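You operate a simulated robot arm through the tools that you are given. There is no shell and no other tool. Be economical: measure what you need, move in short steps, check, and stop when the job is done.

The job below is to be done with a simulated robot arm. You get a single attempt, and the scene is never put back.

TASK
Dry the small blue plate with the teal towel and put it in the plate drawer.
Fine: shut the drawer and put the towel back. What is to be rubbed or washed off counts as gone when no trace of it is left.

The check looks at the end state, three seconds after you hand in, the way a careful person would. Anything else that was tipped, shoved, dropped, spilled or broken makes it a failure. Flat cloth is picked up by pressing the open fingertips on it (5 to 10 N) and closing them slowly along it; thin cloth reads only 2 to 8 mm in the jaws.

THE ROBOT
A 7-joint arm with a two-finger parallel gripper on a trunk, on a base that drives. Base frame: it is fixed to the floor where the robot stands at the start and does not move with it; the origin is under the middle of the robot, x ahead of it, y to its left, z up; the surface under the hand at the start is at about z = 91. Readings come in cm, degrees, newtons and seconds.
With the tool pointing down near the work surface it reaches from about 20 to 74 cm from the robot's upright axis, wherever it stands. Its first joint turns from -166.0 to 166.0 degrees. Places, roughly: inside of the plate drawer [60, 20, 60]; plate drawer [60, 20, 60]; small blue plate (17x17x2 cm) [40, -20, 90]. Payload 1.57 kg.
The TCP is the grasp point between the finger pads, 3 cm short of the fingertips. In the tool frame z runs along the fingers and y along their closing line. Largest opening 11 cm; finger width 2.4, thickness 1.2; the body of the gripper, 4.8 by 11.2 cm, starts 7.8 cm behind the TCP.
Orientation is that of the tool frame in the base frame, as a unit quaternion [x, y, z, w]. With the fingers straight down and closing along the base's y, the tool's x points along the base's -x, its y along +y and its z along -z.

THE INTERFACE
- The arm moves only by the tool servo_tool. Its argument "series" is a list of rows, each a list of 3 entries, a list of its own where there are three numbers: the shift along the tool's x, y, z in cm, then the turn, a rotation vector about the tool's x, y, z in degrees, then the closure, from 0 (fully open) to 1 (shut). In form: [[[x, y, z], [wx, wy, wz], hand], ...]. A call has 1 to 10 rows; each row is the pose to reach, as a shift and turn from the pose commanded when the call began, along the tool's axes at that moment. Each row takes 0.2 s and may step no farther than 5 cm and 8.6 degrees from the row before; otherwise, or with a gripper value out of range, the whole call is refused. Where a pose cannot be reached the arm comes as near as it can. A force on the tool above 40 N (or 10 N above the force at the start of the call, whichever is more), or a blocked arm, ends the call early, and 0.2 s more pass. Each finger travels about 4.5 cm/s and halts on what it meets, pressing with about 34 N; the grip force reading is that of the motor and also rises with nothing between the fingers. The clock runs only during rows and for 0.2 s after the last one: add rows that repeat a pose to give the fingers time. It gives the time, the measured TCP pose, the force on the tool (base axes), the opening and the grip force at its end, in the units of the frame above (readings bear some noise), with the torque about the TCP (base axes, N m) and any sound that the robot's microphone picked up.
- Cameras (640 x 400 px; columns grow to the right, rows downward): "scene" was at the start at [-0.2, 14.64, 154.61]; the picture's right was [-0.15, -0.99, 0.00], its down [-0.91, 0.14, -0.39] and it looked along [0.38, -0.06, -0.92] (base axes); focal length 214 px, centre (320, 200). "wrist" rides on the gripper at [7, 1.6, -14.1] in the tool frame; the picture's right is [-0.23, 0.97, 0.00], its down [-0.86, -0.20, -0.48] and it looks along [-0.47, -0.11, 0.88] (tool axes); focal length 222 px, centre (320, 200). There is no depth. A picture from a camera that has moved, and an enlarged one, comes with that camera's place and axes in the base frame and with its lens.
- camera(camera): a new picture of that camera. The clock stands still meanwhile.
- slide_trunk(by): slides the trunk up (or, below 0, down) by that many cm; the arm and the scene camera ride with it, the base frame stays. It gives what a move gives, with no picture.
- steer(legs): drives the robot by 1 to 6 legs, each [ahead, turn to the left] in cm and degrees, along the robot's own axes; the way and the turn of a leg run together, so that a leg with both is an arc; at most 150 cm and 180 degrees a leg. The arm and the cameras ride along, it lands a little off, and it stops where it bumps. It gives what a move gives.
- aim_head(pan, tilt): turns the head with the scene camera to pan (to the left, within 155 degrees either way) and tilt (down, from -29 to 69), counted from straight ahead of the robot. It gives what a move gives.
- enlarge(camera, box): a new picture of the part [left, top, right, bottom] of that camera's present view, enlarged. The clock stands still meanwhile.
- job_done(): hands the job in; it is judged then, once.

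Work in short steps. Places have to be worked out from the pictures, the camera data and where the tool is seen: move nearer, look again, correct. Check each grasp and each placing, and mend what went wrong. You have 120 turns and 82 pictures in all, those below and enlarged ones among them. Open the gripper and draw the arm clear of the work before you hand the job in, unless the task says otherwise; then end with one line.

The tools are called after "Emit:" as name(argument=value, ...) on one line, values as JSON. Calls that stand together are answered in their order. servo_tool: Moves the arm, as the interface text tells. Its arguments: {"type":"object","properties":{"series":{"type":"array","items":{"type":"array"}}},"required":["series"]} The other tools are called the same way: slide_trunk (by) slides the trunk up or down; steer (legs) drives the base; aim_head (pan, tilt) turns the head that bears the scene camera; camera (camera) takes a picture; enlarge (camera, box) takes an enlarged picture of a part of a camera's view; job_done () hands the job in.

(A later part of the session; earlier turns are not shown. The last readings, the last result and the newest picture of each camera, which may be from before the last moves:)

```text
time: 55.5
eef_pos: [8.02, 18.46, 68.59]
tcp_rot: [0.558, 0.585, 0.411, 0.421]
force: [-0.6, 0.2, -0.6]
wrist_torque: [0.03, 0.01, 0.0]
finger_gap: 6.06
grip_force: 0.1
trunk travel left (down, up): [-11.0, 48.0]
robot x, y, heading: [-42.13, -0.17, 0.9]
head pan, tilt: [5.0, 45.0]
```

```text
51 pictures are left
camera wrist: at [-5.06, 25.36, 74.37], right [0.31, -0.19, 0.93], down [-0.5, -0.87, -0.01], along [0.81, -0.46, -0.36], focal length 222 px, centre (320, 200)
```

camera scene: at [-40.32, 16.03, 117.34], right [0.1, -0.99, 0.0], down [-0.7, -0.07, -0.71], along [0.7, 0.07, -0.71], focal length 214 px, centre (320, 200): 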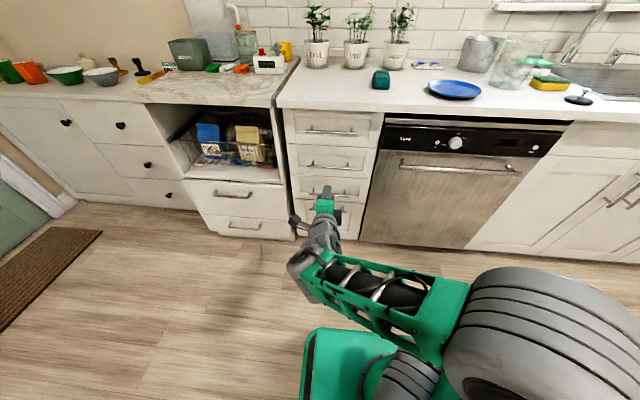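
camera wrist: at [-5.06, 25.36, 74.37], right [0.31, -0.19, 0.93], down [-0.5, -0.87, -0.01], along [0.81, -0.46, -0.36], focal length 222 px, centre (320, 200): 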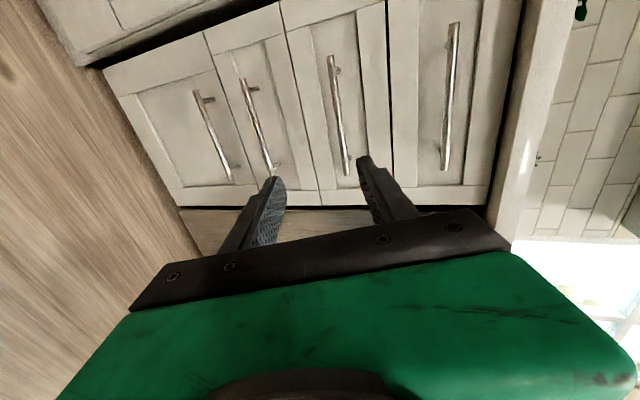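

Combining all three views gives a better fix. The handle 2 bar is at x ≈ 31, y ≈ 19, z ≈ 64.5, which also matches the stated plate drawer height. I'm approaching to about 5 cm short of it.

Emit:
servo_tool(series=[[[0, 0.8, 4.5], [0, 0, 0], 0.45], [[0, 1.6, 9], [0, 0, 0], 0.45], [[0, 2.4, 13.5], [0, 0, 0], 0.45], [[0, 3.2, 18], [0, 0, 0], 0.45], [[0, 3.2, 18], [0, 0, 0], 0.45]])

Emit:
camera(camera="wrist")

Emit:
enlarge(camera="scene", box=[270, 90, 400, 220])

```text
time: 56.7
eef_pos: [26.15, 18.79, 65.94]
tcp_rot: [0.558, 0.586, 0.41, 0.421]
force: [0.6, 0.0, -0.2]
wrist_torque: [-0.01, 0.03, 0.02]
finger_gap: 6.04
grip_force: 0.1
trunk travel left (down, up): [-11.0, 48.0]
robot x, y, heading: [-42.47, -0.02, 0.6]
head pan, tilt: [5.0, 45.0]
```

```text
50 pictures are left
camera wrist: at [13.03, 25.7, 71.78], right [0.31, -0.19, 0.93], down [-0.5, -0.87, -0.01], along [0.81, -0.46, -0.36], focal length 222 px, centre (320, 200)
```

wrist: 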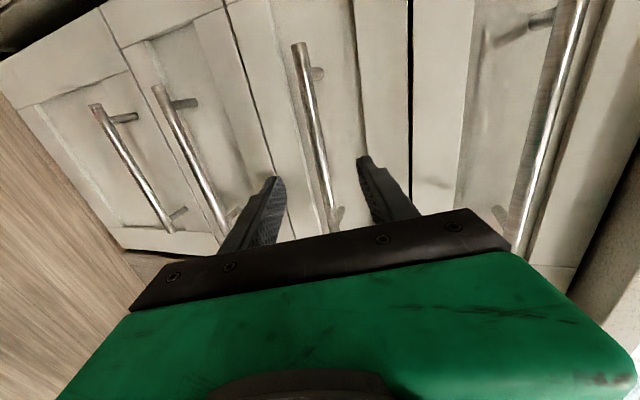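

```text
3.08 times, centred on (335, 155) of scene
camera zoom: at [-40.32, 16.04, 117.33], right [0.1, -0.99, 0.0], down [-0.7, -0.07, -0.71], along [0.7, 0.07, -0.71], focal length 660 px, centre (274, 338)
```

zoom: 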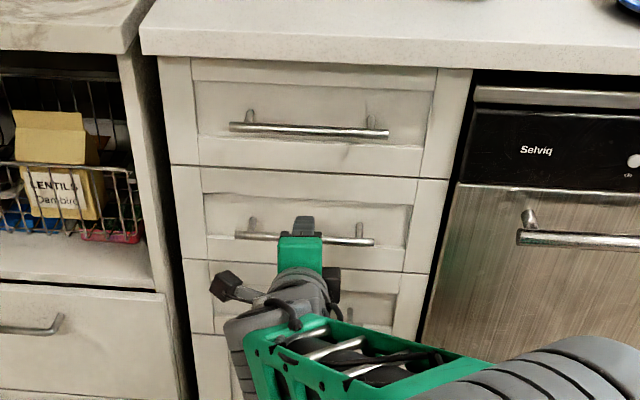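

The bar lies between the fingers. I'm advancing the last 4.8 cm and closing on it.

Emit:
servo_tool(series=[[[0, 0.2, 2], [0, 0, 0], 0.45], [[0, 0.5, 4], [0, 0, 0], 0.45], [[0, 0.55, 4.8], [0, 0, 0], 0.45], [[0, 0.55, 4.8], [0, 0, 0], 0.7], [[0, 0.55, 4.8], [0, 0, 0], 0.9], [[0, 0.55, 4.8], [0, 0, 0], 1], [[0, 0.55, 4.8], [0, 0, 0], 1], [[0, 0.55, 4.8], [0, 0, 0], 1]])

Emit:
camera(camera="wrist")

```text
time: 58.5
eef_pos: [30.53, 19.0, 64.67]
tcp_rot: [0.56, 0.587, 0.408, 0.419]
force: [-10.7, -1.1, -13.2]
wrist_torque: [0.7, 0.14, -0.26]
finger_gap: 1.27
grip_force: 29.3
trunk travel left (down, up): [-11.0, 48.0]
robot x, y, heading: [-42.25, -0.23, 0.5]
head pan, tilt: [5.0, 45.0]
```

```text
48 pictures are left
camera wrist: at [17.51, 25.97, 70.6], right [0.31, -0.19, 0.93], down [-0.5, -0.87, -0.01], along [0.81, -0.46, -0.36], focal length 222 px, centre (320, 200)
```

wrist: 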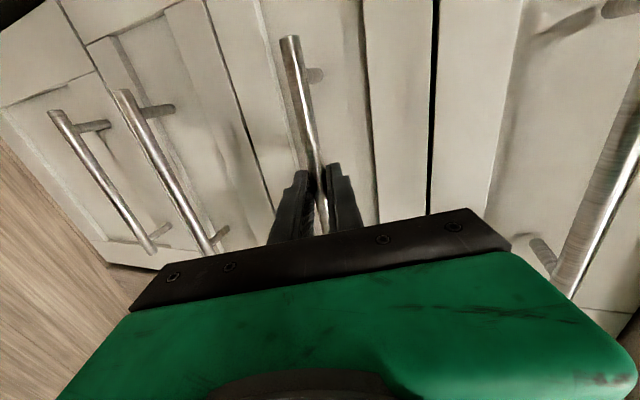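

The bar is gripped (1.27 cm). I'm pulling straight back along -x in small steps.

Emit:
servo_tool(series=[[[0, -0.5, -0.7], [0, 0, 0], 1], [[0, -0.9, -2.1], [0, 0, 0], 1], [[0.05, -1.35, -3.5], [0, 0, 0], 1], [[0.1, -1.8, -5], [0, 0, 0], 1], [[0.15, -2.3, -6.6], [0, 0, 0], 1], [[0.2, -2.8, -8.2], [0, 0, 0], 1]])

Emit:
camera(camera="scene")

```text
time: 59.9
eef_pos: [21.93, 18.98, 64.84]
tcp_rot: [0.559, 0.586, 0.41, 0.42]
force: [-0.2, 1.1, -20.4]
wrist_torque: [0.79, 0.17, 0.2]
finger_gap: 1.27
grip_force: 30.0
trunk travel left (down, up): [-11.0, 48.0]
robot x, y, heading: [-42.34, -0.18, 0.5]
head pan, tilt: [5.0, 45.0]
```

```text
47 pictures are left
camera scene: at [-40.18, 16.08, 117.32], right [0.1, -0.99, 0.0], down [-0.7, -0.07, -0.71], along [0.7, 0.07, -0.71], focal length 214 px, centre (320, 200)
```

scene: 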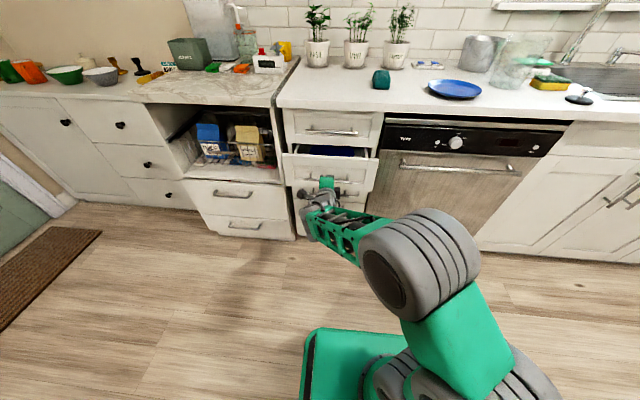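

The drawer is opening, and blue plates are visible inside, so it's the right one. I'm pulling further, easing down a little to relieve the vertical force.

Emit:
servo_tool(series=[[[0, -1, -1.5], [0, 0, 0], 1], [[0.1, -1.7, -3.8], [0, 0, 0], 1], [[0.15, -2.4, -6], [0, 0, 0], 1], [[0.2, -3.1, -8.2], [0, 0, 0], 1], [[0.25, -3.8, -10.4], [0, 0, 0], 1], [[0.3, -4.5, -12.6], [0, 0, 0], 1], [[0.35, -5.2, -14.8], [0, 0, 0], 1]])

Emit:
enlarge(camera="scene", box=[260, 100, 420, 240])

```text
time: 61.5
eef_pos: [6.31, 19.07, 64.68]
tcp_rot: [0.558, 0.585, 0.412, 0.42]
force: [0.4, 5.0, -1.0]
wrist_torque: [0.85, -0.04, 0.4]
finger_gap: 1.27
grip_force: 29.2
trunk travel left (down, up): [-11.0, 48.0]
robot x, y, heading: [-41.87, -0.03, 0.5]
head pan, tilt: [5.0, 45.0]
```

```text
2.86 times, centred on (340, 170) of scene
camera zoom: at [-40.32, 16.06, 117.34], right [0.1, -0.99, 0.0], down [-0.7, -0.07, -0.71], along [0.7, 0.07, -0.71], focal length 613 px, centre (263, 286)
```

zoom: 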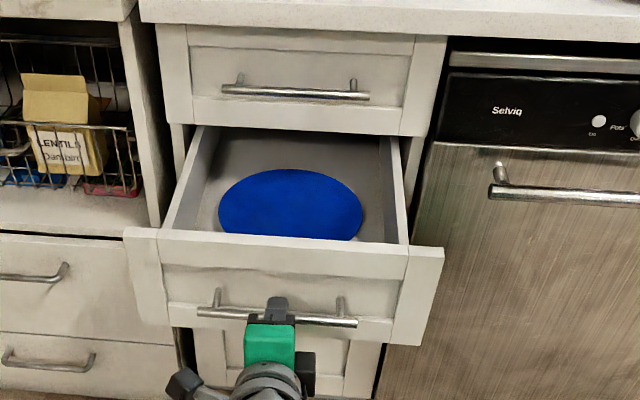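

The drawer is open about 24.5 cm and holds one blue plate near the front. I'll pull out a few more centimetres for room.

Emit:
servo_tool(series=[[[0.05, -0.7, -2.2], [0, 0, 0], 1], [[0.1, -1.4, -4.4], [0, 0, 0], 1], [[0.15, -2.1, -6.6], [0, 0, 0], 1]])

Emit:
servo_tool(series=[[[0, 0, 0], [0, 0, 0], 0.8], [[0, 0, 0], [0, 0, 0], 0.6], [[0, 0, 0], [0, 0, 0], 0.45], [[0, 0, 0], [0, 0, 0], 0.45], [[0, 0, -3], [0, 0, 0], 0.45], [[0, 0, -6], [0, 0, 0], 0.45]])

Emit:
camera(camera="scene")

```text
time: 62.3
eef_pos: [-0.65, 19.12, 64.79]
tcp_rot: [0.557, 0.586, 0.412, 0.419]
force: [-1.3, 15.3, -2.9]
wrist_torque: [0.91, -0.08, 0.54]
finger_gap: 1.26
grip_force: 29.4
trunk travel left (down, up): [-11.0, 48.0]
robot x, y, heading: [-42.17, 0.1, 0.9]
head pan, tilt: [5.0, 45.0]
```

```text
time: 63.7
eef_pos: [-6.19, 18.57, 66.69]
tcp_rot: [0.558, 0.586, 0.411, 0.421]
force: [-0.1, 0.3, 0.5]
wrist_torque: [0.02, 0.0, 0.0]
finger_gap: 6.06
grip_force: 0.1
trunk travel left (down, up): [-11.0, 48.0]
robot x, y, heading: [-42.13, -0.29, 0.7]
head pan, tilt: [5.0, 45.0]
```

```text
45 pictures are left
camera scene: at [-40.32, 16.05, 117.33], right [0.1, -0.99, 0.0], down [-0.7, -0.07, -0.71], along [0.7, 0.07, -0.71], focal length 214 px, centre (320, 200)
```

scene: 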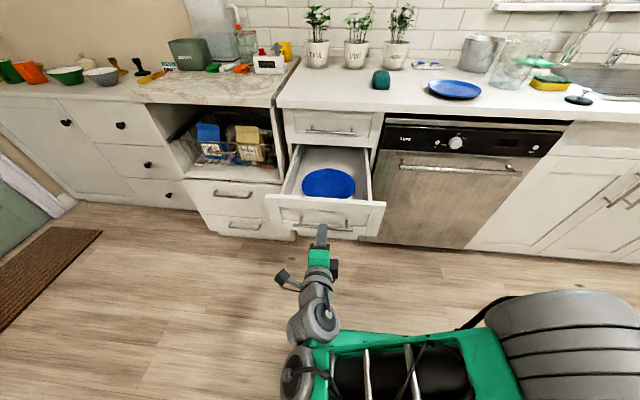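

The drawer is released at about 31 cm open. The plate inside is around (24.5, 19.3), and I'll stack mine on it. I'm raising the trunk and turning the hand back to vertical.

Emit:
slide_trunk(by=42)

Emit:
servo_tool(series=[[[0, 0, 0], [0, 0, -8.5], 0.4], [[0, 0, 0], [0, 0, -17], 0.4], [[0, 0, 0], [0, 0, -25.5], 0.4], [[0, 0, 0], [0, 0, -34], 0.4], [[0, 0, 0], [0, 0, -42.5], 0.4], [[0, 0, 0], [0, 0, -51], 0.4], [[0, 0, 0], [0, 0, -59.5], 0.4], [[0, 0, 0], [0, 0, -68], 0.4], [[0, 0, 0], [0, 0, -76.5], 0.4], [[0, 0, 0], [0, 0, -85], 0.4]])

Emit:
servo_tool(series=[[[0, 0, 0], [0, 8, -3], 0.4], [[0, 0, 0], [0, 16, -3], 0.4], [[0, 0, 0], [0, 24, -3], 0.4], [[0, 0, 0], [0, 32, -3], 0.4], [[0, 0, 0], [0, 40, -3], 0.4], [[0, 0, 0], [0, 48, -3], 0.4], [[0, 0, 0], [0, 56, -3], 0.4], [[0, 0, 0], [0, 64, -3], 0.4], [[0, 0, 0], [0, 72, -3], 0.4]])

```text
refused: 42 is not a number from -40 to 40
```

```text
time: 65.9
eef_pos: [-6.48, 18.86, 66.65]
tcp_rot: [0.014, 0.809, 0.019, 0.588]
force: [-0.2, -0.1, -0.9]
wrist_torque: [-0.01, -0.01, 0.0]
finger_gap: 6.59
grip_force: 0.0
trunk travel left (down, up): [-11.0, 48.0]
robot x, y, heading: [-42.26, -0.21, 0.6]
head pan, tilt: [5.0, 45.0]
```

```text
time: 67.9
eef_pos: [-6.32, 18.8, 66.42]
tcp_rot: [-0.018, 1.0, 0.01, 0.0]
force: [-0.6, 0.0, 0.3]
wrist_torque: [0.01, -0.01, -0.03]
finger_gap: 6.59
grip_force: 0.1
trunk travel left (down, up): [-11.0, 48.0]
robot x, y, heading: [-42.25, -0.01, 0.6]
head pan, tilt: [5.0, 45.0]
```

The hand is vertical again. Raising the trunk 40 cm, then relocating the base to about (-25, -25) with turns.

Emit:
slide_trunk(by=40)

Emit:
steer(legs=[[0, -90], [25, 0], [0, 90]])

Emit:
aim_head(pan=10, tilt=50)

Emit:
camera(camera="scene")

```text
time: 71.7
eef_pos: [-6.33, 18.94, 106.57]
tcp_rot: [-0.017, 1.0, 0.01, 0.0]
force: [0.8, 0.1, -0.5]
wrist_torque: [-0.01, 0.01, -0.02]
finger_gap: 6.61
grip_force: 0.0
trunk travel left (down, up): [-51.0, 8.0]
robot x, y, heading: [-42.23, -0.31, 0.8]
head pan, tilt: [5.0, 45.0]
```

```text
time: 81.3
eef_pos: [-6.72, -5.65, 106.49]
tcp_rot: [-0.028, 1.0, 0.01, 0.001]
force: [0.1, -0.1, 1.1]
wrist_torque: [-0.04, 0.01, 0.03]
finger_gap: 6.61
grip_force: 0.0
trunk travel left (down, up): [-51.0, 8.0]
robot x, y, heading: [-42.22, -25.22, 1.8]
head pan, tilt: [5.0, 45.0]
```

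```text
time: 81.9
eef_pos: [-6.48, -5.56, 106.59]
tcp_rot: [-0.029, 1.0, 0.01, 0.0]
force: [-0.1, 0.6, 0.0]
wrist_torque: [0.01, 0.01, 0.03]
finger_gap: 6.63
grip_force: 0.0
trunk travel left (down, up): [-51.0, 8.0]
robot x, y, heading: [-42.15, -25.23, 1.8]
head pan, tilt: [10.0, 50.0]
```

```text
44 pictures are left
camera scene: at [-41.03, -8.6, 156.65], right [0.2, -0.98, 0.0], down [-0.75, -0.16, -0.64], along [0.63, 0.13, -0.77], focal length 214 px, centre (320, 200)
```

scene: 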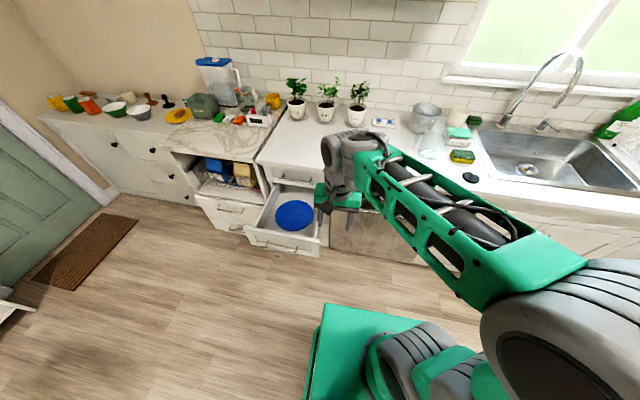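

The base's left edge is at y ≈ -6, which clears the open drawer. Driving 17 cm ahead.

Emit:
steer(legs=[[17, -1.8]])

Emit:
servo_tool(series=[[[-4, -1.5, 0], [0, 0, 0], 0.2], [[-8, -3, 0], [0, 0, 0], 0], [[-12, -4.5, 0], [0, 0, 0], 0], [[-16, -6, 0], [0, 0, 0], 0], [[-20, -7.5, 0], [0, 0, 0], 0], [[-24, -8.5, 0], [0, 0, 0], 0], [[-24, -8.5, 0], [0, 0, 0], 0]])

Emit:
camera(camera="wrist")

Emit:
camera(camera="scene")

```text
time: 83.4
eef_pos: [10.97, -6.35, 106.54]
tcp_rot: [-0.012, 1.0, 0.01, 0.0]
force: [0.0, 0.6, 0.3]
wrist_torque: [0.0, 0.05, 0.04]
finger_gap: 6.61
grip_force: 0.0
trunk travel left (down, up): [-51.0, 8.0]
robot x, y, heading: [-25.0, -25.42, 0.1]
head pan, tilt: [10.0, 50.0]
```

```text
time: 85.0
eef_pos: [35.4, -14.35, 106.43]
tcp_rot: [-0.014, 1.0, 0.011, 0.0]
force: [0.3, 0.4, 0.0]
wrist_torque: [-0.02, -0.01, 0.01]
finger_gap: 11.01
grip_force: 0.0
trunk travel left (down, up): [-51.0, 8.0]
robot x, y, heading: [-25.26, -25.04, 0.4]
head pan, tilt: [10.0, 50.0]
```

```text
43 pictures are left
camera wrist: at [28.43, -13.19, 120.67], right [0.2, 0.98, 0.02], down [0.86, -0.19, 0.47], along [0.47, -0.08, -0.88], focal length 222 px, centre (320, 200)
```

wrist: 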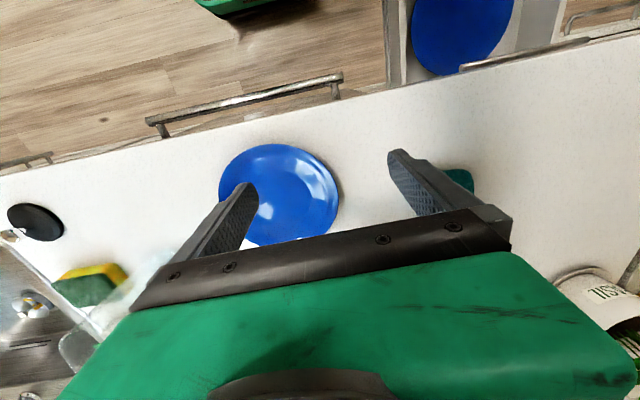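

```text
42 pictures are left
camera scene: at [-23.53, -8.35, 156.64], right [0.18, -0.98, 0.0], down [-0.75, -0.13, -0.64], along [0.63, 0.11, -0.77], focal length 214 px, centre (320, 200)
```

scene: 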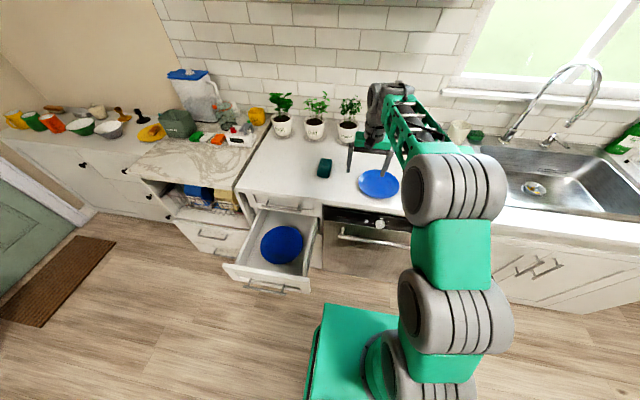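

The plate is centred near (41.3, -21.2). I'll take its near rim, with the jaws closing along x. First a close look at the plate and drawer.

Emit:
enlarge(camera="scene", box=[335, 145, 425, 215])

Emit:
enlarge(camera="scene", box=[215, 180, 345, 300])

```text
5.71 times, centred on (380, 180) of scene
camera zoom: at [-23.53, -8.35, 156.64], right [0.18, -0.98, 0.0], down [-0.75, -0.13, -0.64], along [0.63, 0.11, -0.77], focal length 1226 px, centre (-23, 314)
```

zoom: 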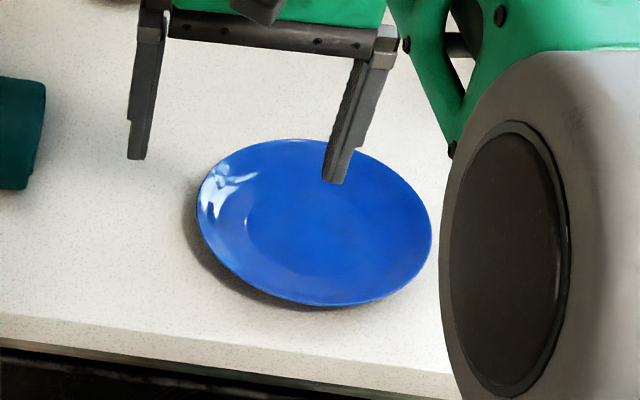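

```text
3.33 times, centred on (280, 240) of scene
camera zoom: at [-23.53, -8.35, 156.64], right [0.18, -0.98, 0.0], down [-0.75, -0.13, -0.64], along [0.63, 0.11, -0.77], focal length 715 px, centre (453, 67)
```

zoom: 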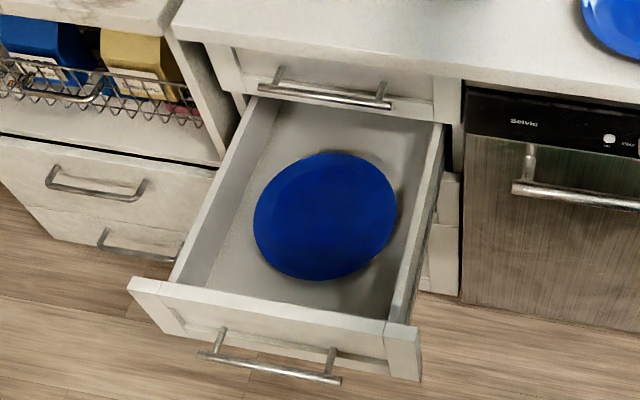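

A larger plate lies in the drawer at about (22.6, 18.7), surface near z 62.5, with plenty of room to stack. I'm rolling the hand 90° and tilting it 15° for the near-rim pinch.

Emit:
servo_tool(series=[[[0, 0, 0], [0, 0, 8.5], 0], [[0, 0, 0], [0, 0, 17], 0.2], [[0, 0, 0], [0, 0, 25.5], 0.4], [[0, 0, 0], [0, 0, 34], 0.6], [[0, 0, 0], [0, 0, 42.5], 0.7], [[0, 0, 0], [0, 0, 51], 0.73], [[0, 0, 0], [0, 0, 59.5], 0.73], [[0, 0, 0], [0, 0, 68], 0.73], [[0, 0, 0], [0, 0, 76.5], 0.73], [[0, 0, 0], [0, 0, 85], 0.73]])

Emit:
servo_tool(series=[[[0, 0, 0], [0, 0, 4], 0.73], [[-3, -3, 0], [-5, 0, 4], 0.73], [[-6.5, -5, 0], [-10, 0, 4], 0.73], [[-6.5, -5, 3], [-15, 0, 4], 0.73], [[-6.5, -5, 3], [-15, 0, 4], 0.73]])

Emit:
camera(camera="wrist")

```text
time: 87.2
eef_pos: [35.13, -14.21, 106.27]
tcp_rot: [0.668, 0.744, 0.007, -0.007]
force: [0.5, 0.4, -0.2]
wrist_torque: [0.0, 0.0, -0.03]
finger_gap: 2.98
grip_force: 0.0
trunk travel left (down, up): [-51.0, 8.0]
robot x, y, heading: [-25.31, -25.31, 0.3]
head pan, tilt: [10.0, 50.0]
```

```text
time: 88.4
eef_pos: [30.85, -21.18, 103.12]
tcp_rot: [0.687, 0.715, 0.105, 0.08]
force: [0.4, -0.1, 0.0]
wrist_torque: [0.0, 0.0, -0.01]
finger_gap: 2.96
grip_force: 0.1
trunk travel left (down, up): [-51.0, 8.0]
robot x, y, heading: [-25.37, -25.72, 0.2]
head pan, tilt: [10.0, 50.0]
```

```text
39 pictures are left
camera wrist: at [28.49, -14.71, 117.54], right [0.95, -0.19, 0.25], down [-0.28, -0.88, 0.39], along [0.14, -0.43, -0.89], focal length 222 px, centre (320, 200)
```

wrist: 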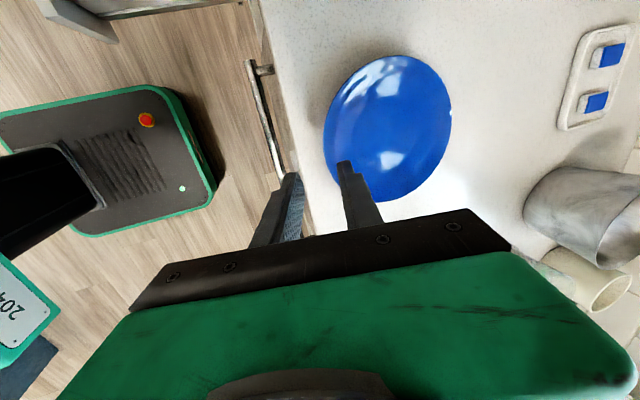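

The near rim is at about (34.1, -21, 93). I'm descending most of the way and checking alignment.

Emit:
servo_tool(series=[[[0, 0.5, 3.5], [0, 0, 0], 0.73], [[0, 0.55, 6.5], [0, 0, 0], 0.73], [[0, 0.55, 6.5], [0, 0, 0], 0.73]])

Emit:
camera(camera="wrist")

Emit:
enlarge(camera="scene", box=[325, 145, 435, 215])

```text
time: 89.2
eef_pos: [33.09, -21.02, 97.17]
tcp_rot: [0.687, 0.715, 0.105, 0.08]
force: [0.2, 0.2, 0.2]
wrist_torque: [0.01, 0.01, 0.0]
finger_gap: 2.97
grip_force: 0.1
trunk travel left (down, up): [-51.0, 8.0]
robot x, y, heading: [-24.75, -25.31, 0.1]
head pan, tilt: [10.0, 50.0]
```

```text
38 pictures are left
camera wrist: at [30.78, -14.55, 111.44], right [0.95, -0.19, 0.25], down [-0.28, -0.88, 0.39], along [0.14, -0.43, -0.89], focal length 222 px, centre (320, 200)
```

wrist: 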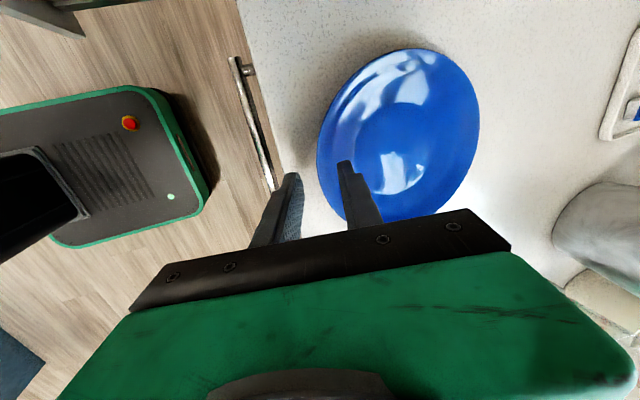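

```text
5.71 times, centred on (380, 180) of scene
camera zoom: at [-23.55, -8.35, 156.65], right [0.18, -0.98, 0.0], down [-0.75, -0.13, -0.64], along [0.63, 0.11, -0.77], focal length 1226 px, centre (-23, 314)
```

zoom: 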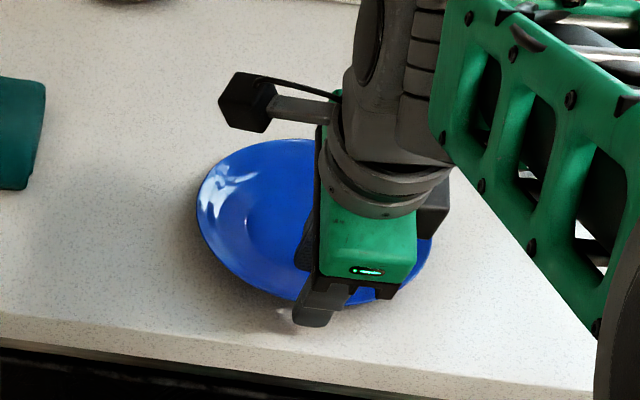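

The rim lies between the two fingers. I'm lowering the last 2.2 cm and closing slowly.

Emit:
servo_tool(series=[[[0, 0, 1.2], [0, 0, 0], 0.73], [[0, -0.05, 2.2], [0, 0, 0], 0.73], [[0, -0.05, 2.2], [0, 0, 0], 0.78], [[0, -0.05, 2.2], [0, 0, 0], 0.83], [[0, -0.05, 2.2], [0, 0, 0], 0.88], [[0, -0.05, 2.2], [0, 0, 0], 0.93], [[0, -0.05, 2.2], [0, 0, 0], 1], [[0, -0.05, 2.2], [0, 0, 0], 1], [[0, -0.05, 2.2], [0, 0, 0], 1]])

Emit:
camera(camera="wrist")

```text
time: 91.2
eef_pos: [33.64, -20.97, 95.14]
tcp_rot: [0.687, 0.714, 0.105, 0.082]
force: [0.6, -1.9, 13.7]
wrist_torque: [0.22, -0.59, -0.13]
finger_gap: 1.41
grip_force: 30.5
trunk travel left (down, up): [-51.0, 8.0]
robot x, y, heading: [-25.01, -25.05, 0.1]
head pan, tilt: [10.0, 50.0]
```

```text
36 pictures are left
camera wrist: at [31.32, -14.47, 109.55], right [0.95, -0.19, 0.25], down [-0.28, -0.88, 0.38], along [0.14, -0.43, -0.89], focal length 222 px, centre (320, 200)
```

wrist: 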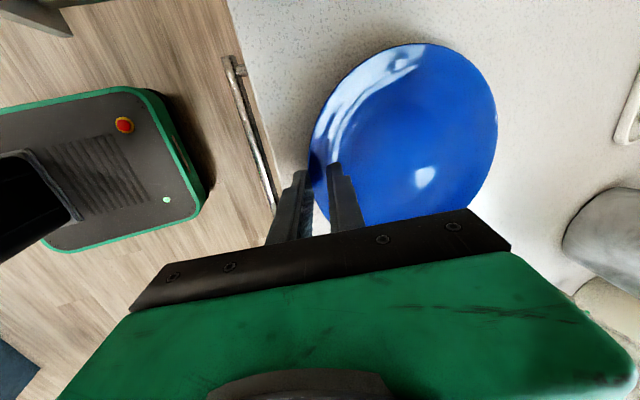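

Gripped at 1.4 cm on the slanted rim. I'm lifting 5 cm and checking that the plate comes along level.

Emit:
servo_tool(series=[[[0, 0.26, -1], [0, 0, 0], 1], [[0.05, 0.65, -2.4], [0, 0, 0], 1], [[0.1, 1.3, -4.8], [0, 0, 0], 1], [[0.1, 1.3, -4.8], [0, 0, 0], 1]])

Emit:
camera(camera="wrist")

Emit:
enlarge(camera="scene", box=[325, 135, 435, 215])

```text
time: 92.2
eef_pos: [33.51, -21.0, 99.96]
tcp_rot: [0.687, 0.715, 0.106, 0.079]
force: [-1.0, -0.5, 0.4]
wrist_torque: [0.03, 0.0, -0.04]
finger_gap: 0.01
grip_force: 21.3
trunk travel left (down, up): [-51.0, 8.0]
robot x, y, heading: [-25.04, -25.36, -0.0]
head pan, tilt: [10.0, 50.0]
```

```text
35 pictures are left
camera wrist: at [31.32, -14.53, 114.34], right [0.95, -0.19, 0.25], down [-0.28, -0.88, 0.39], along [0.14, -0.43, -0.89], focal length 222 px, centre (320, 200)
```

wrist: 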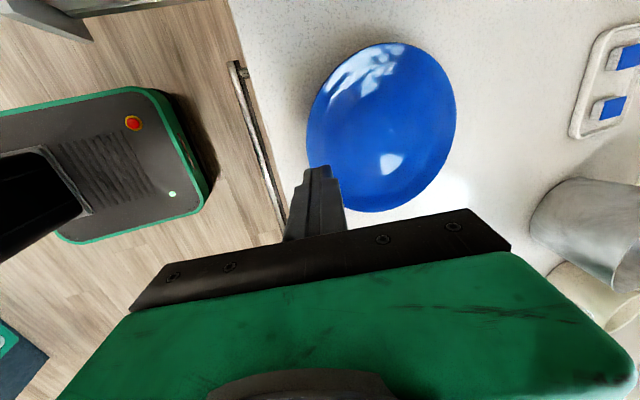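

```text
5.00 times, centred on (380, 175) of scene
camera zoom: at [-23.57, -8.35, 156.64], right [0.18, -0.98, 0.0], down [-0.75, -0.13, -0.64], along [0.63, 0.11, -0.77], focal length 1072 px, centre (20, 325)
```

zoom: 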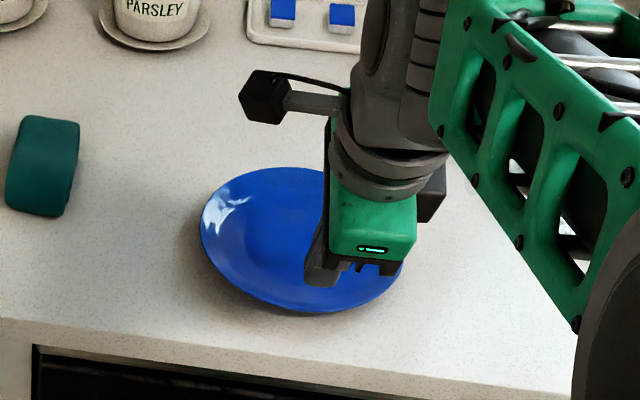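

The plate slipped out because the jaws were too steep for the shallow rim. It is safely back on the counter at about (43, -20). I'll tilt the hand much flatter, 50° off vertical, so one finger slides under the rim.

Emit:
servo_tool(series=[[[0, -0.8, -1], [-7, 0, 0], 0.9], [[0, -1.6, -2], [-14, 0, 0], 0.84], [[0, -2.4, -2], [-21, 0, 0], 0.84], [[0, -3.2, -2], [-28, 0, 0], 0.84], [[0, -4, -2], [-35, 0, 0], 0.84], [[0, -4, -2], [-35, 0, 0], 0.84]])

Emit:
camera(camera="wrist")

```text
time: 93.6
eef_pos: [29.25, -21.23, 100.86]
tcp_rot: [0.631, 0.65, 0.316, 0.283]
force: [-0.1, -0.6, -0.5]
wrist_torque: [-0.05, 0.0, 0.0]
finger_gap: 1.76
grip_force: 0.0
trunk travel left (down, up): [-51.0, 8.0]
robot x, y, heading: [-25.18, -25.55, 0.4]
head pan, tilt: [10.0, 50.0]
```

```text
33 pictures are left
camera wrist: at [19.27, -15.02, 111.49], right [0.63, -0.22, 0.74], down [-0.46, -0.88, 0.13], along [0.62, -0.42, -0.66], focal length 222 px, centre (320, 200)
```

wrist: 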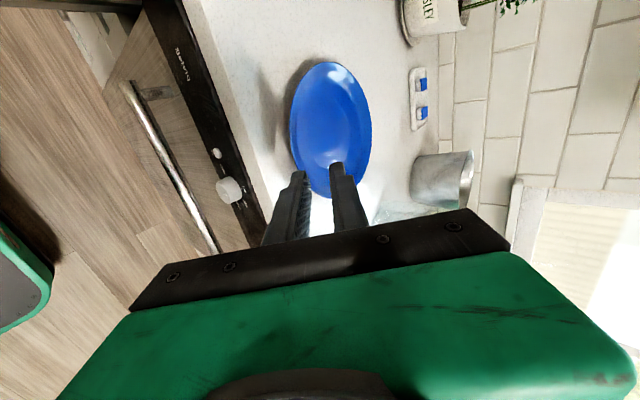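

I'm lowering to just in front of the rim (x ≈ 31, z ≈ 95), with the lower finger close above the counter.

Emit:
servo_tool(series=[[[0.4, -1.7, 2.5], [0, 0, 0], 0.84], [[0.74, -3.2, 4.9], [0, 0, 0], 0.84], [[0.74, -3.4, 5.15], [0, 0, 0], 0.84], [[0.74, -3.4, 5.15], [0, 0, 0], 0.84]])

Emit:
enlarge(camera="wrist", box=[220, 40, 420, 240])

Emit:
enlarge(camera="scene", box=[325, 135, 435, 215])

```text
time: 94.6
eef_pos: [30.8, -20.31, 94.83]
tcp_rot: [0.631, 0.65, 0.315, 0.283]
force: [-1.0, -0.2, -0.4]
wrist_torque: [0.02, -0.01, 0.02]
finger_gap: 1.76
grip_force: 0.1
trunk travel left (down, up): [-51.0, 8.0]
robot x, y, heading: [-24.97, -25.33, 0.2]
head pan, tilt: [10.0, 50.0]
```

```text
2.00 times, centred on (320, 140) of wrist
camera zoom: at [20.89, -13.97, 105.46], right [0.64, -0.22, 0.74], down [-0.46, -0.88, 0.13], along [0.62, -0.42, -0.66], focal length 444 px, centre (320, 320)
```

zoom: 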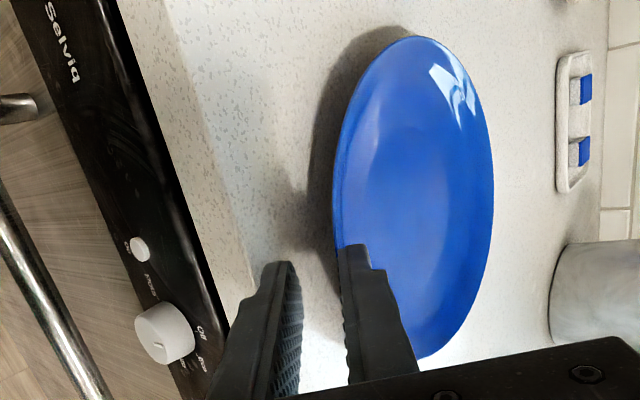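

```text
5.00 times, centred on (380, 175) of scene
camera zoom: at [-23.57, -8.35, 156.64], right [0.18, -0.98, 0.0], down [-0.75, -0.13, -0.64], along [0.63, 0.11, -0.77], focal length 1072 px, centre (20, 325)
```

zoom: 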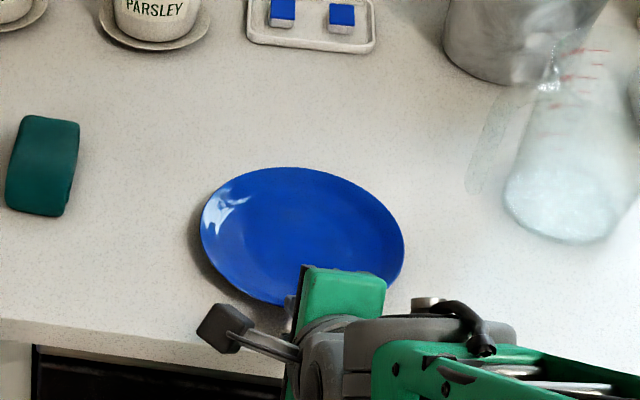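

The alignment is good. I'm sliding forward 3 cm level so the lower finger goes under the rim.

Emit:
servo_tool(series=[[[0, 0.64, 0.77], [0, 0, 0], 0.84], [[0, 1.28, 1.53], [0, 0, 0], 0.84], [[0, 1.9, 2.3], [0, 0, 0], 0.84], [[0, 1.9, 2.3], [0, 0, 0], 0.84]])

Emit:
enlarge(camera="wrist", box=[220, 40, 420, 240])

```text
time: 95.6
eef_pos: [34.03, -19.98, 94.9]
tcp_rot: [0.631, 0.65, 0.314, 0.283]
force: [-0.6, -0.1, -0.4]
wrist_torque: [0.0, 0.0, 0.0]
finger_gap: 1.85
grip_force: 0.8
trunk travel left (down, up): [-51.0, 8.0]
robot x, y, heading: [-25.36, -25.09, 0.1]
head pan, tilt: [10.0, 50.0]
```

```text
2.00 times, centred on (320, 140) of wrist
camera zoom: at [23.92, -13.77, 105.52], right [0.64, -0.22, 0.74], down [-0.46, -0.88, 0.13], along [0.62, -0.42, -0.66], focal length 444 px, centre (320, 320)
```

zoom: 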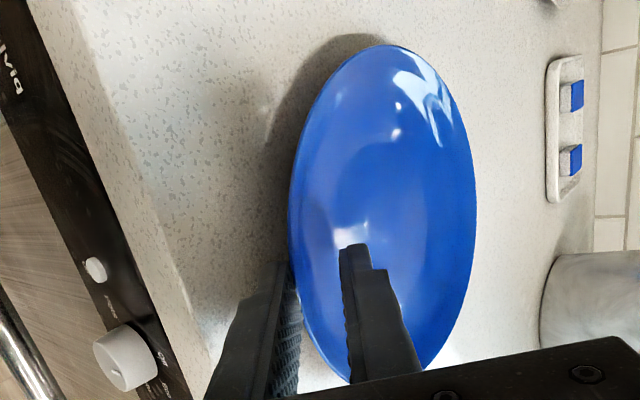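

The rim is between the fingers, with the lower finger under its lip. I'm nudging in 0.4 cm and closing.

Emit:
servo_tool(series=[[[0, 0.25, 0.3], [0, 0, 0], 0.84], [[0, 0.25, 0.3], [0, 0, 0], 0.9], [[0, 0.25, 0.3], [0, 0, 0], 0.95], [[0, 0.25, 0.3], [0, 0, 0], 1], [[0, 0.25, 0.3], [0, 0, 0], 1], [[0, 0.25, 0.3], [0, 0, 0], 1]])

Emit:
servo_tool(series=[[[0, 0.77, -0.64], [0, 0, 0], 1], [[0, 1.54, -1.28], [0, 0, 0], 1], [[0, 2.3, -1.92], [0, 0, 0], 1], [[0, 2.3, -1.92], [0, 0, 0], 1]])

Emit:
camera(camera="wrist")

Emit:
enlarge(camera="scene", box=[325, 135, 435, 215])

```text
time: 97.0
eef_pos: [34.21, -20.07, 95.1]
tcp_rot: [0.631, 0.65, 0.315, 0.283]
force: [0.5, 0.7, 0.9]
wrist_torque: [-0.11, -0.39, 0.14]
finger_gap: 0.48
grip_force: 25.0
trunk travel left (down, up): [-51.0, 8.0]
robot x, y, heading: [-25.48, -25.28, 0.4]
head pan, tilt: [10.0, 50.0]
```

```text
time: 98.0
eef_pos: [34.2, -20.15, 97.93]
tcp_rot: [0.631, 0.65, 0.314, 0.283]
force: [-1.1, -0.3, -1.4]
wrist_torque: [0.02, 0.19, 0.02]
finger_gap: 0.33
grip_force: 24.4
trunk travel left (down, up): [-51.0, 8.0]
robot x, y, heading: [-25.26, -25.3, 0.0]
head pan, tilt: [10.0, 50.0]
```

```text
29 pictures are left
camera wrist: at [24.33, -13.87, 108.55], right [0.64, -0.22, 0.74], down [-0.46, -0.88, 0.13], along [0.62, -0.42, -0.66], focal length 222 px, centre (320, 200)
```

wrist: 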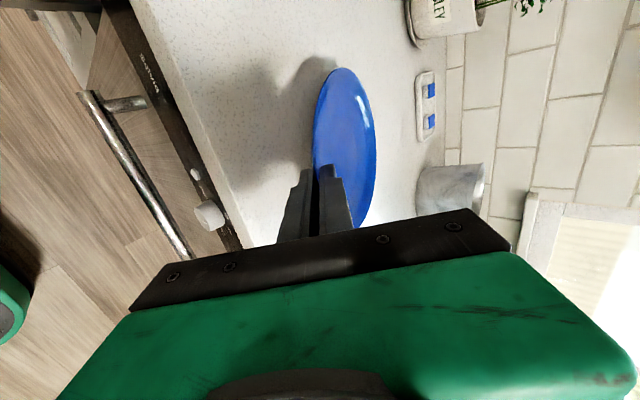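

```text
5.00 times, centred on (380, 175) of scene
camera zoom: at [-23.54, -8.35, 156.64], right [0.18, -0.98, 0.0], down [-0.75, -0.13, -0.64], along [0.63, 0.11, -0.77], focal length 1072 px, centre (20, 325)
```

zoom: 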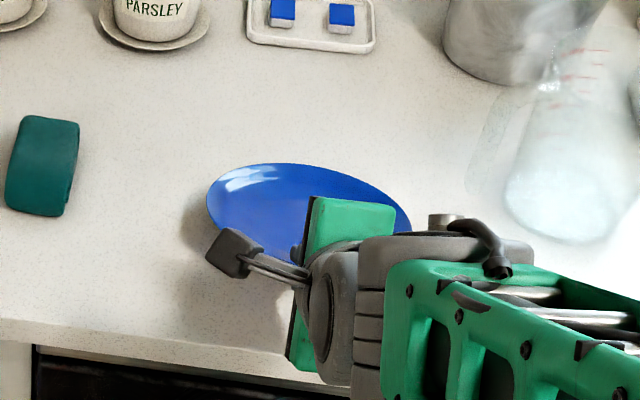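

The plate is now clamped face to face (0.33 cm), tilted with its far edge down. I'm lifting further to check that it holds.

Emit:
servo_tool(series=[[[0, 2.3, -1.92], [0, 0, 0], 1], [[0, 4.6, -3.84], [0, 0, 0], 1], [[0, 6.9, -5.76], [0, 0, 0], 1], [[0, 9.2, -7.7], [0, 0, 0], 1], [[0, 9.2, -7.7], [0, 0, 0], 1]])

Emit:
camera(camera="wrist")

Emit:
enlarge(camera="scene", box=[305, 95, 465, 215])

```text
time: 99.2
eef_pos: [34.42, -20.67, 109.71]
tcp_rot: [0.631, 0.65, 0.315, 0.283]
force: [-0.8, 0.5, -3.8]
wrist_torque: [-0.01, 0.22, 0.01]
finger_gap: 0.31
grip_force: 24.0
trunk travel left (down, up): [-51.0, 8.0]
robot x, y, heading: [-24.84, -25.53, -0.0]
head pan, tilt: [10.0, 50.0]
```

```text
27 pictures are left
camera wrist: at [24.47, -14.33, 120.4], right [0.64, -0.22, 0.74], down [-0.46, -0.88, 0.13], along [0.62, -0.42, -0.66], focal length 222 px, centre (320, 200)
```

wrist: 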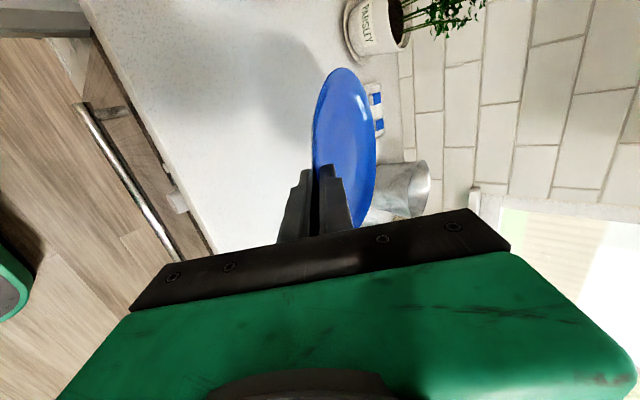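

```text
3.33 times, centred on (385, 155) of scene
camera zoom: at [-23.54, -8.35, 156.64], right [0.18, -0.98, 0.0], down [-0.75, -0.13, -0.64], along [0.63, 0.11, -0.77], focal length 715 px, centre (103, 350)
```

zoom: 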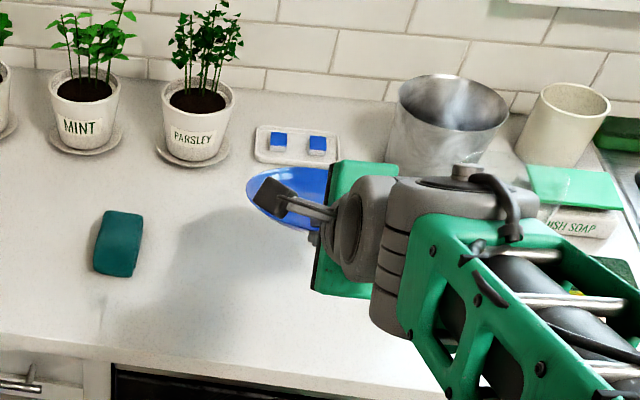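

The plate is held firmly, tilted about 12° with its far edge down. I'm moving back off the counter and then left over the drawer at this height.

Emit:
servo_tool(series=[[[0.2, -2.9, -3.45], [0, 0, 0], 1], [[0.4, -5.8, -6.9], [0, 0, 0], 1], [[0.6, -8.7, -10.35], [0, 0, 0], 1], [[0.8, -11.6, -13.8], [0, 0, 0], 1], [[5.5, -11.6, -13.5], [0, 0, 0], 1], [[10, -11.6, -13.3], [0, 0, 0], 1], [[14.5, -11.6, -13], [0, 0, 0], 1], [[19, -11.6, -12.8], [0, 0, 0], 1]])

Emit:
servo_tool(series=[[[4.5, 0, 0.25], [0, 0, 0], 1], [[9, 0, 0.5], [0, 0, 0], 1], [[13.5, 0, 0.7], [0, 0, 0], 1], [[18, 0, 1], [0, 0, 0], 1], [[21, 0, 1.1], [0, 0, 0], 1], [[21, 0, 1.1], [0, 0, 0], 1]])

Emit:
camera(camera="scene")

Emit:
camera(camera="wrist")

```text
time: 101.0
eef_pos: [16.29, -1.98, 109.74]
tcp_rot: [0.631, 0.65, 0.315, 0.284]
force: [0.6, 0.0, -2.8]
wrist_torque: [0.03, 0.21, -0.01]
finger_gap: 0.34
grip_force: 23.9
trunk travel left (down, up): [-51.0, 8.0]
robot x, y, heading: [-24.99, -24.97, 0.2]
head pan, tilt: [10.0, 50.0]
```

```text
time: 102.4
eef_pos: [16.38, 18.95, 109.59]
tcp_rot: [0.631, 0.65, 0.315, 0.282]
force: [0.6, 0.2, -1.5]
wrist_torque: [-0.01, 0.22, -0.04]
finger_gap: 0.33
grip_force: 23.7
trunk travel left (down, up): [-51.0, 8.0]
robot x, y, heading: [-25.0, -25.33, 0.2]
head pan, tilt: [10.0, 50.0]
```

```text
25 pictures are left
camera scene: at [-23.54, -8.32, 156.64], right [0.18, -0.98, 0.0], down [-0.75, -0.13, -0.64], along [0.63, 0.11, -0.77], focal length 214 px, centre (320, 200)
```

scene: 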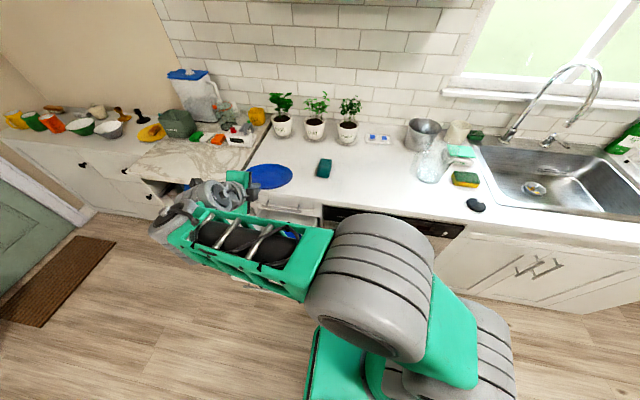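

```text
24 pictures are left
camera wrist: at [6.38, 25.13, 120.21], right [0.64, -0.22, 0.74], down [-0.46, -0.88, 0.13], along [0.62, -0.42, -0.66], focal length 222 px, centre (320, 200)
```

wrist: 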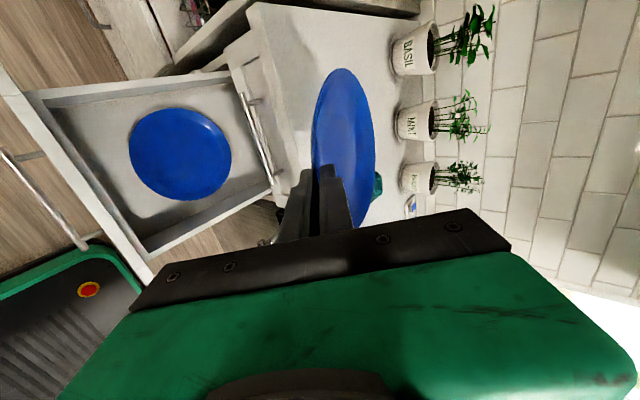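

From the wrist view the drawer interior spans y ≈ 7.5–32, its front panel is at x ≈ 3.5–6.3, and the large plate is at (23.3, 19.5). I'm steepening the hand by 15° and pulling back so the plate's far edge clears the counter when lowering.

Emit:
servo_tool(series=[[[0.5, -1.3, -1.5], [5, 0, 0], 1], [[0.93, -2.6, -3.1], [10, 0, 0], 1], [[0.93, -2.6, -3.1], [15, 0, 0], 1], [[0.93, -2.6, -3.1], [15, 0, 0], 1]])

Emit:
slide_trunk(by=-20)

Emit:
camera(camera="wrist")

Emit:
camera(camera="scene")

```text
time: 103.4
eef_pos: [12.27, 19.56, 109.6]
tcp_rot: [0.662, 0.686, 0.227, 0.199]
force: [0.5, -0.5, -2.7]
wrist_torque: [0.02, 0.17, 0.0]
finger_gap: 0.35
grip_force: 23.9
trunk travel left (down, up): [-51.0, 8.0]
robot x, y, heading: [-24.92, -25.35, -0.0]
head pan, tilt: [10.0, 50.0]
```

```text
time: 105.6
eef_pos: [12.19, 19.61, 89.79]
tcp_rot: [0.663, 0.686, 0.227, 0.197]
force: [-0.1, -0.6, -2.4]
wrist_torque: [0.0, 0.18, 0.01]
finger_gap: 0.37
grip_force: 24.6
trunk travel left (down, up): [-31.0, 28.0]
robot x, y, heading: [-25.03, -25.32, 0.2]
head pan, tilt: [10.0, 50.0]
```

```text
23 pictures are left
camera wrist: at [5.24, 25.93, 102.5], right [0.81, -0.21, 0.55], down [-0.4, -0.88, 0.25], along [0.43, -0.42, -0.79], focal length 222 px, centre (320, 200)
```

wrist: 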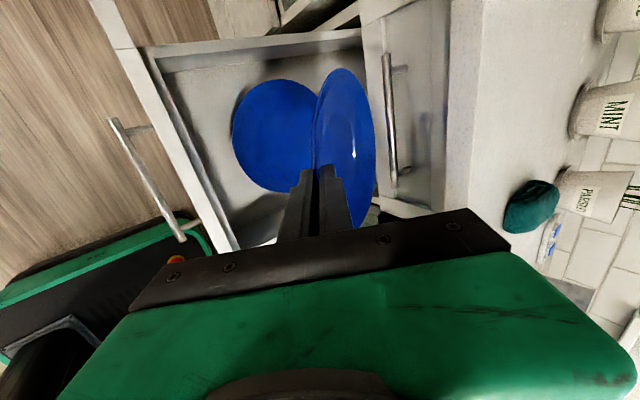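

```text
22 pictures are left
camera scene: at [-23.54, -8.33, 136.65], right [0.18, -0.98, 0.0], down [-0.75, -0.13, -0.64], along [0.63, 0.11, -0.77], focal length 214 px, centre (320, 200)
```

scene: 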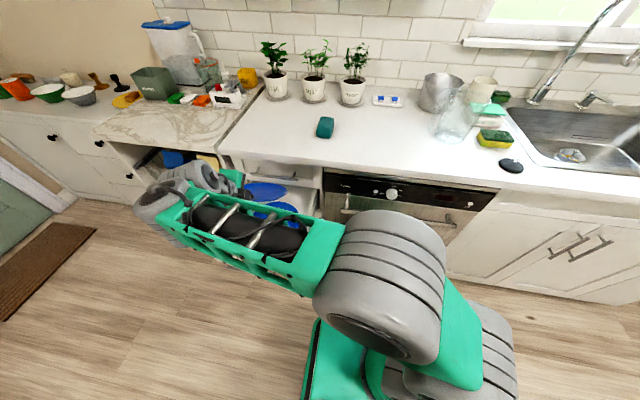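

The plate has passed the counter edge without touching. Its far edge is near (28, 80) in x and z. Lowering another 13 cm.

Emit:
slide_trunk(by=-13)

Emit:
camera(camera="wrist")

```text
time: 107.1
eef_pos: [12.18, 19.6, 76.6]
tcp_rot: [0.663, 0.686, 0.227, 0.197]
force: [0.8, -0.2, -2.3]
wrist_torque: [0.03, 0.21, 0.04]
finger_gap: 0.36
grip_force: 24.3
trunk travel left (down, up): [-18.0, 41.0]
robot x, y, heading: [-25.21, -25.35, -0.2]
head pan, tilt: [10.0, 50.0]
```

```text
21 pictures are left
camera wrist: at [5.24, 25.92, 89.5], right [0.81, -0.21, 0.55], down [-0.4, -0.88, 0.25], along [0.43, -0.42, -0.79], focal length 222 px, centre (320, 200)
```

wrist: 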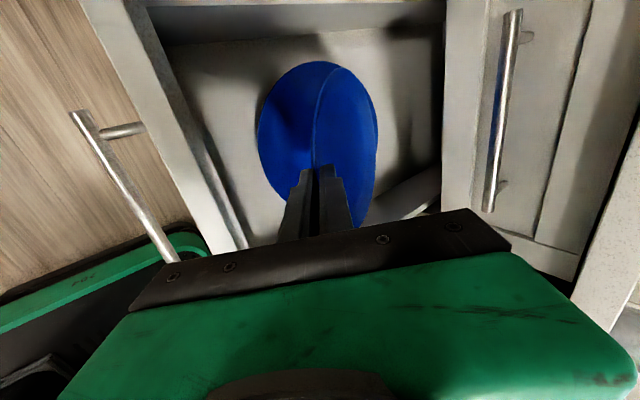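

The plate's far edge is inside the drawer. I'm moving forward 3 cm while lowering 3 cm.

Emit:
servo_tool(series=[[[0, 0.25, 1.4], [0, 0, 0], 1], [[0, 0.5, 2.8], [0, 0, 0], 1], [[0, 0.74, 4.17], [0, 0, 0], 1], [[0, 0.74, 4.17], [0, 0, 0], 1]])

Emit:
servo_tool(series=[[[0, -0.29, 0.41], [0, 0, 0], 1], [[0, -0.57, 0.82], [0, 0, 0], 1]])

```text
time: 108.1
eef_pos: [15.17, 19.68, 73.67]
tcp_rot: [0.663, 0.686, 0.226, 0.198]
force: [-0.7, -1.1, -2.0]
wrist_torque: [0.02, 0.19, -0.04]
finger_gap: 0.37
grip_force: 24.0
trunk travel left (down, up): [-18.0, 41.0]
robot x, y, heading: [-25.77, -25.28, 0.5]
head pan, tilt: [10.0, 50.0]
```

```text
time: 108.7
eef_pos: [15.21, 19.8, 72.74]
tcp_rot: [0.662, 0.686, 0.227, 0.198]
force: [0.1, 0.3, -2.6]
wrist_torque: [0.0, 0.15, -0.02]
finger_gap: 0.35
grip_force: 24.6
trunk travel left (down, up): [-18.0, 41.0]
robot x, y, heading: [-25.01, -25.46, -0.0]
head pan, tilt: [10.0, 50.0]
```

No contact yet, so I'm lowering in small steps until the far edge touches.

Emit:
servo_tool(series=[[[0, -0.29, 0.41], [0, 0, 0], 1], [[0, -0.57, 0.82], [0, 0, 0], 1]])

Emit:
servo_tool(series=[[[0, -0.29, 0.41], [0, 0, 0], 1], [[0, -0.57, 0.82], [0, 0, 0], 1]])

Emit:
camera(camera="wrist")

```text
time: 109.3
eef_pos: [15.24, 19.8, 71.69]
tcp_rot: [0.663, 0.685, 0.227, 0.198]
force: [0.3, 0.4, -1.7]
wrist_torque: [0.02, 0.18, 0.0]
finger_gap: 0.33
grip_force: 24.5
trunk travel left (down, up): [-18.0, 41.0]
robot x, y, heading: [-25.56, -25.62, 0.2]
head pan, tilt: [10.0, 50.0]
```

```text
time: 109.9
eef_pos: [15.4, 19.91, 70.78]
tcp_rot: [0.662, 0.686, 0.227, 0.198]
force: [-0.8, 0.9, -0.4]
wrist_torque: [0.05, -0.09, 0.12]
finger_gap: 0.32
grip_force: 24.4
trunk travel left (down, up): [-18.0, 41.0]
robot x, y, heading: [-25.37, -25.18, 0.3]
head pan, tilt: [10.0, 50.0]
```

```text
20 pictures are left
camera wrist: at [8.25, 26.18, 83.55], right [0.81, -0.21, 0.55], down [-0.4, -0.88, 0.25], along [0.43, -0.42, -0.79], focal length 222 px, centre (320, 200)
```

wrist: 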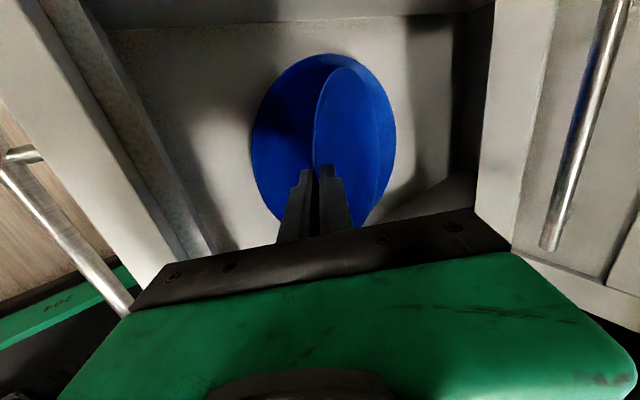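

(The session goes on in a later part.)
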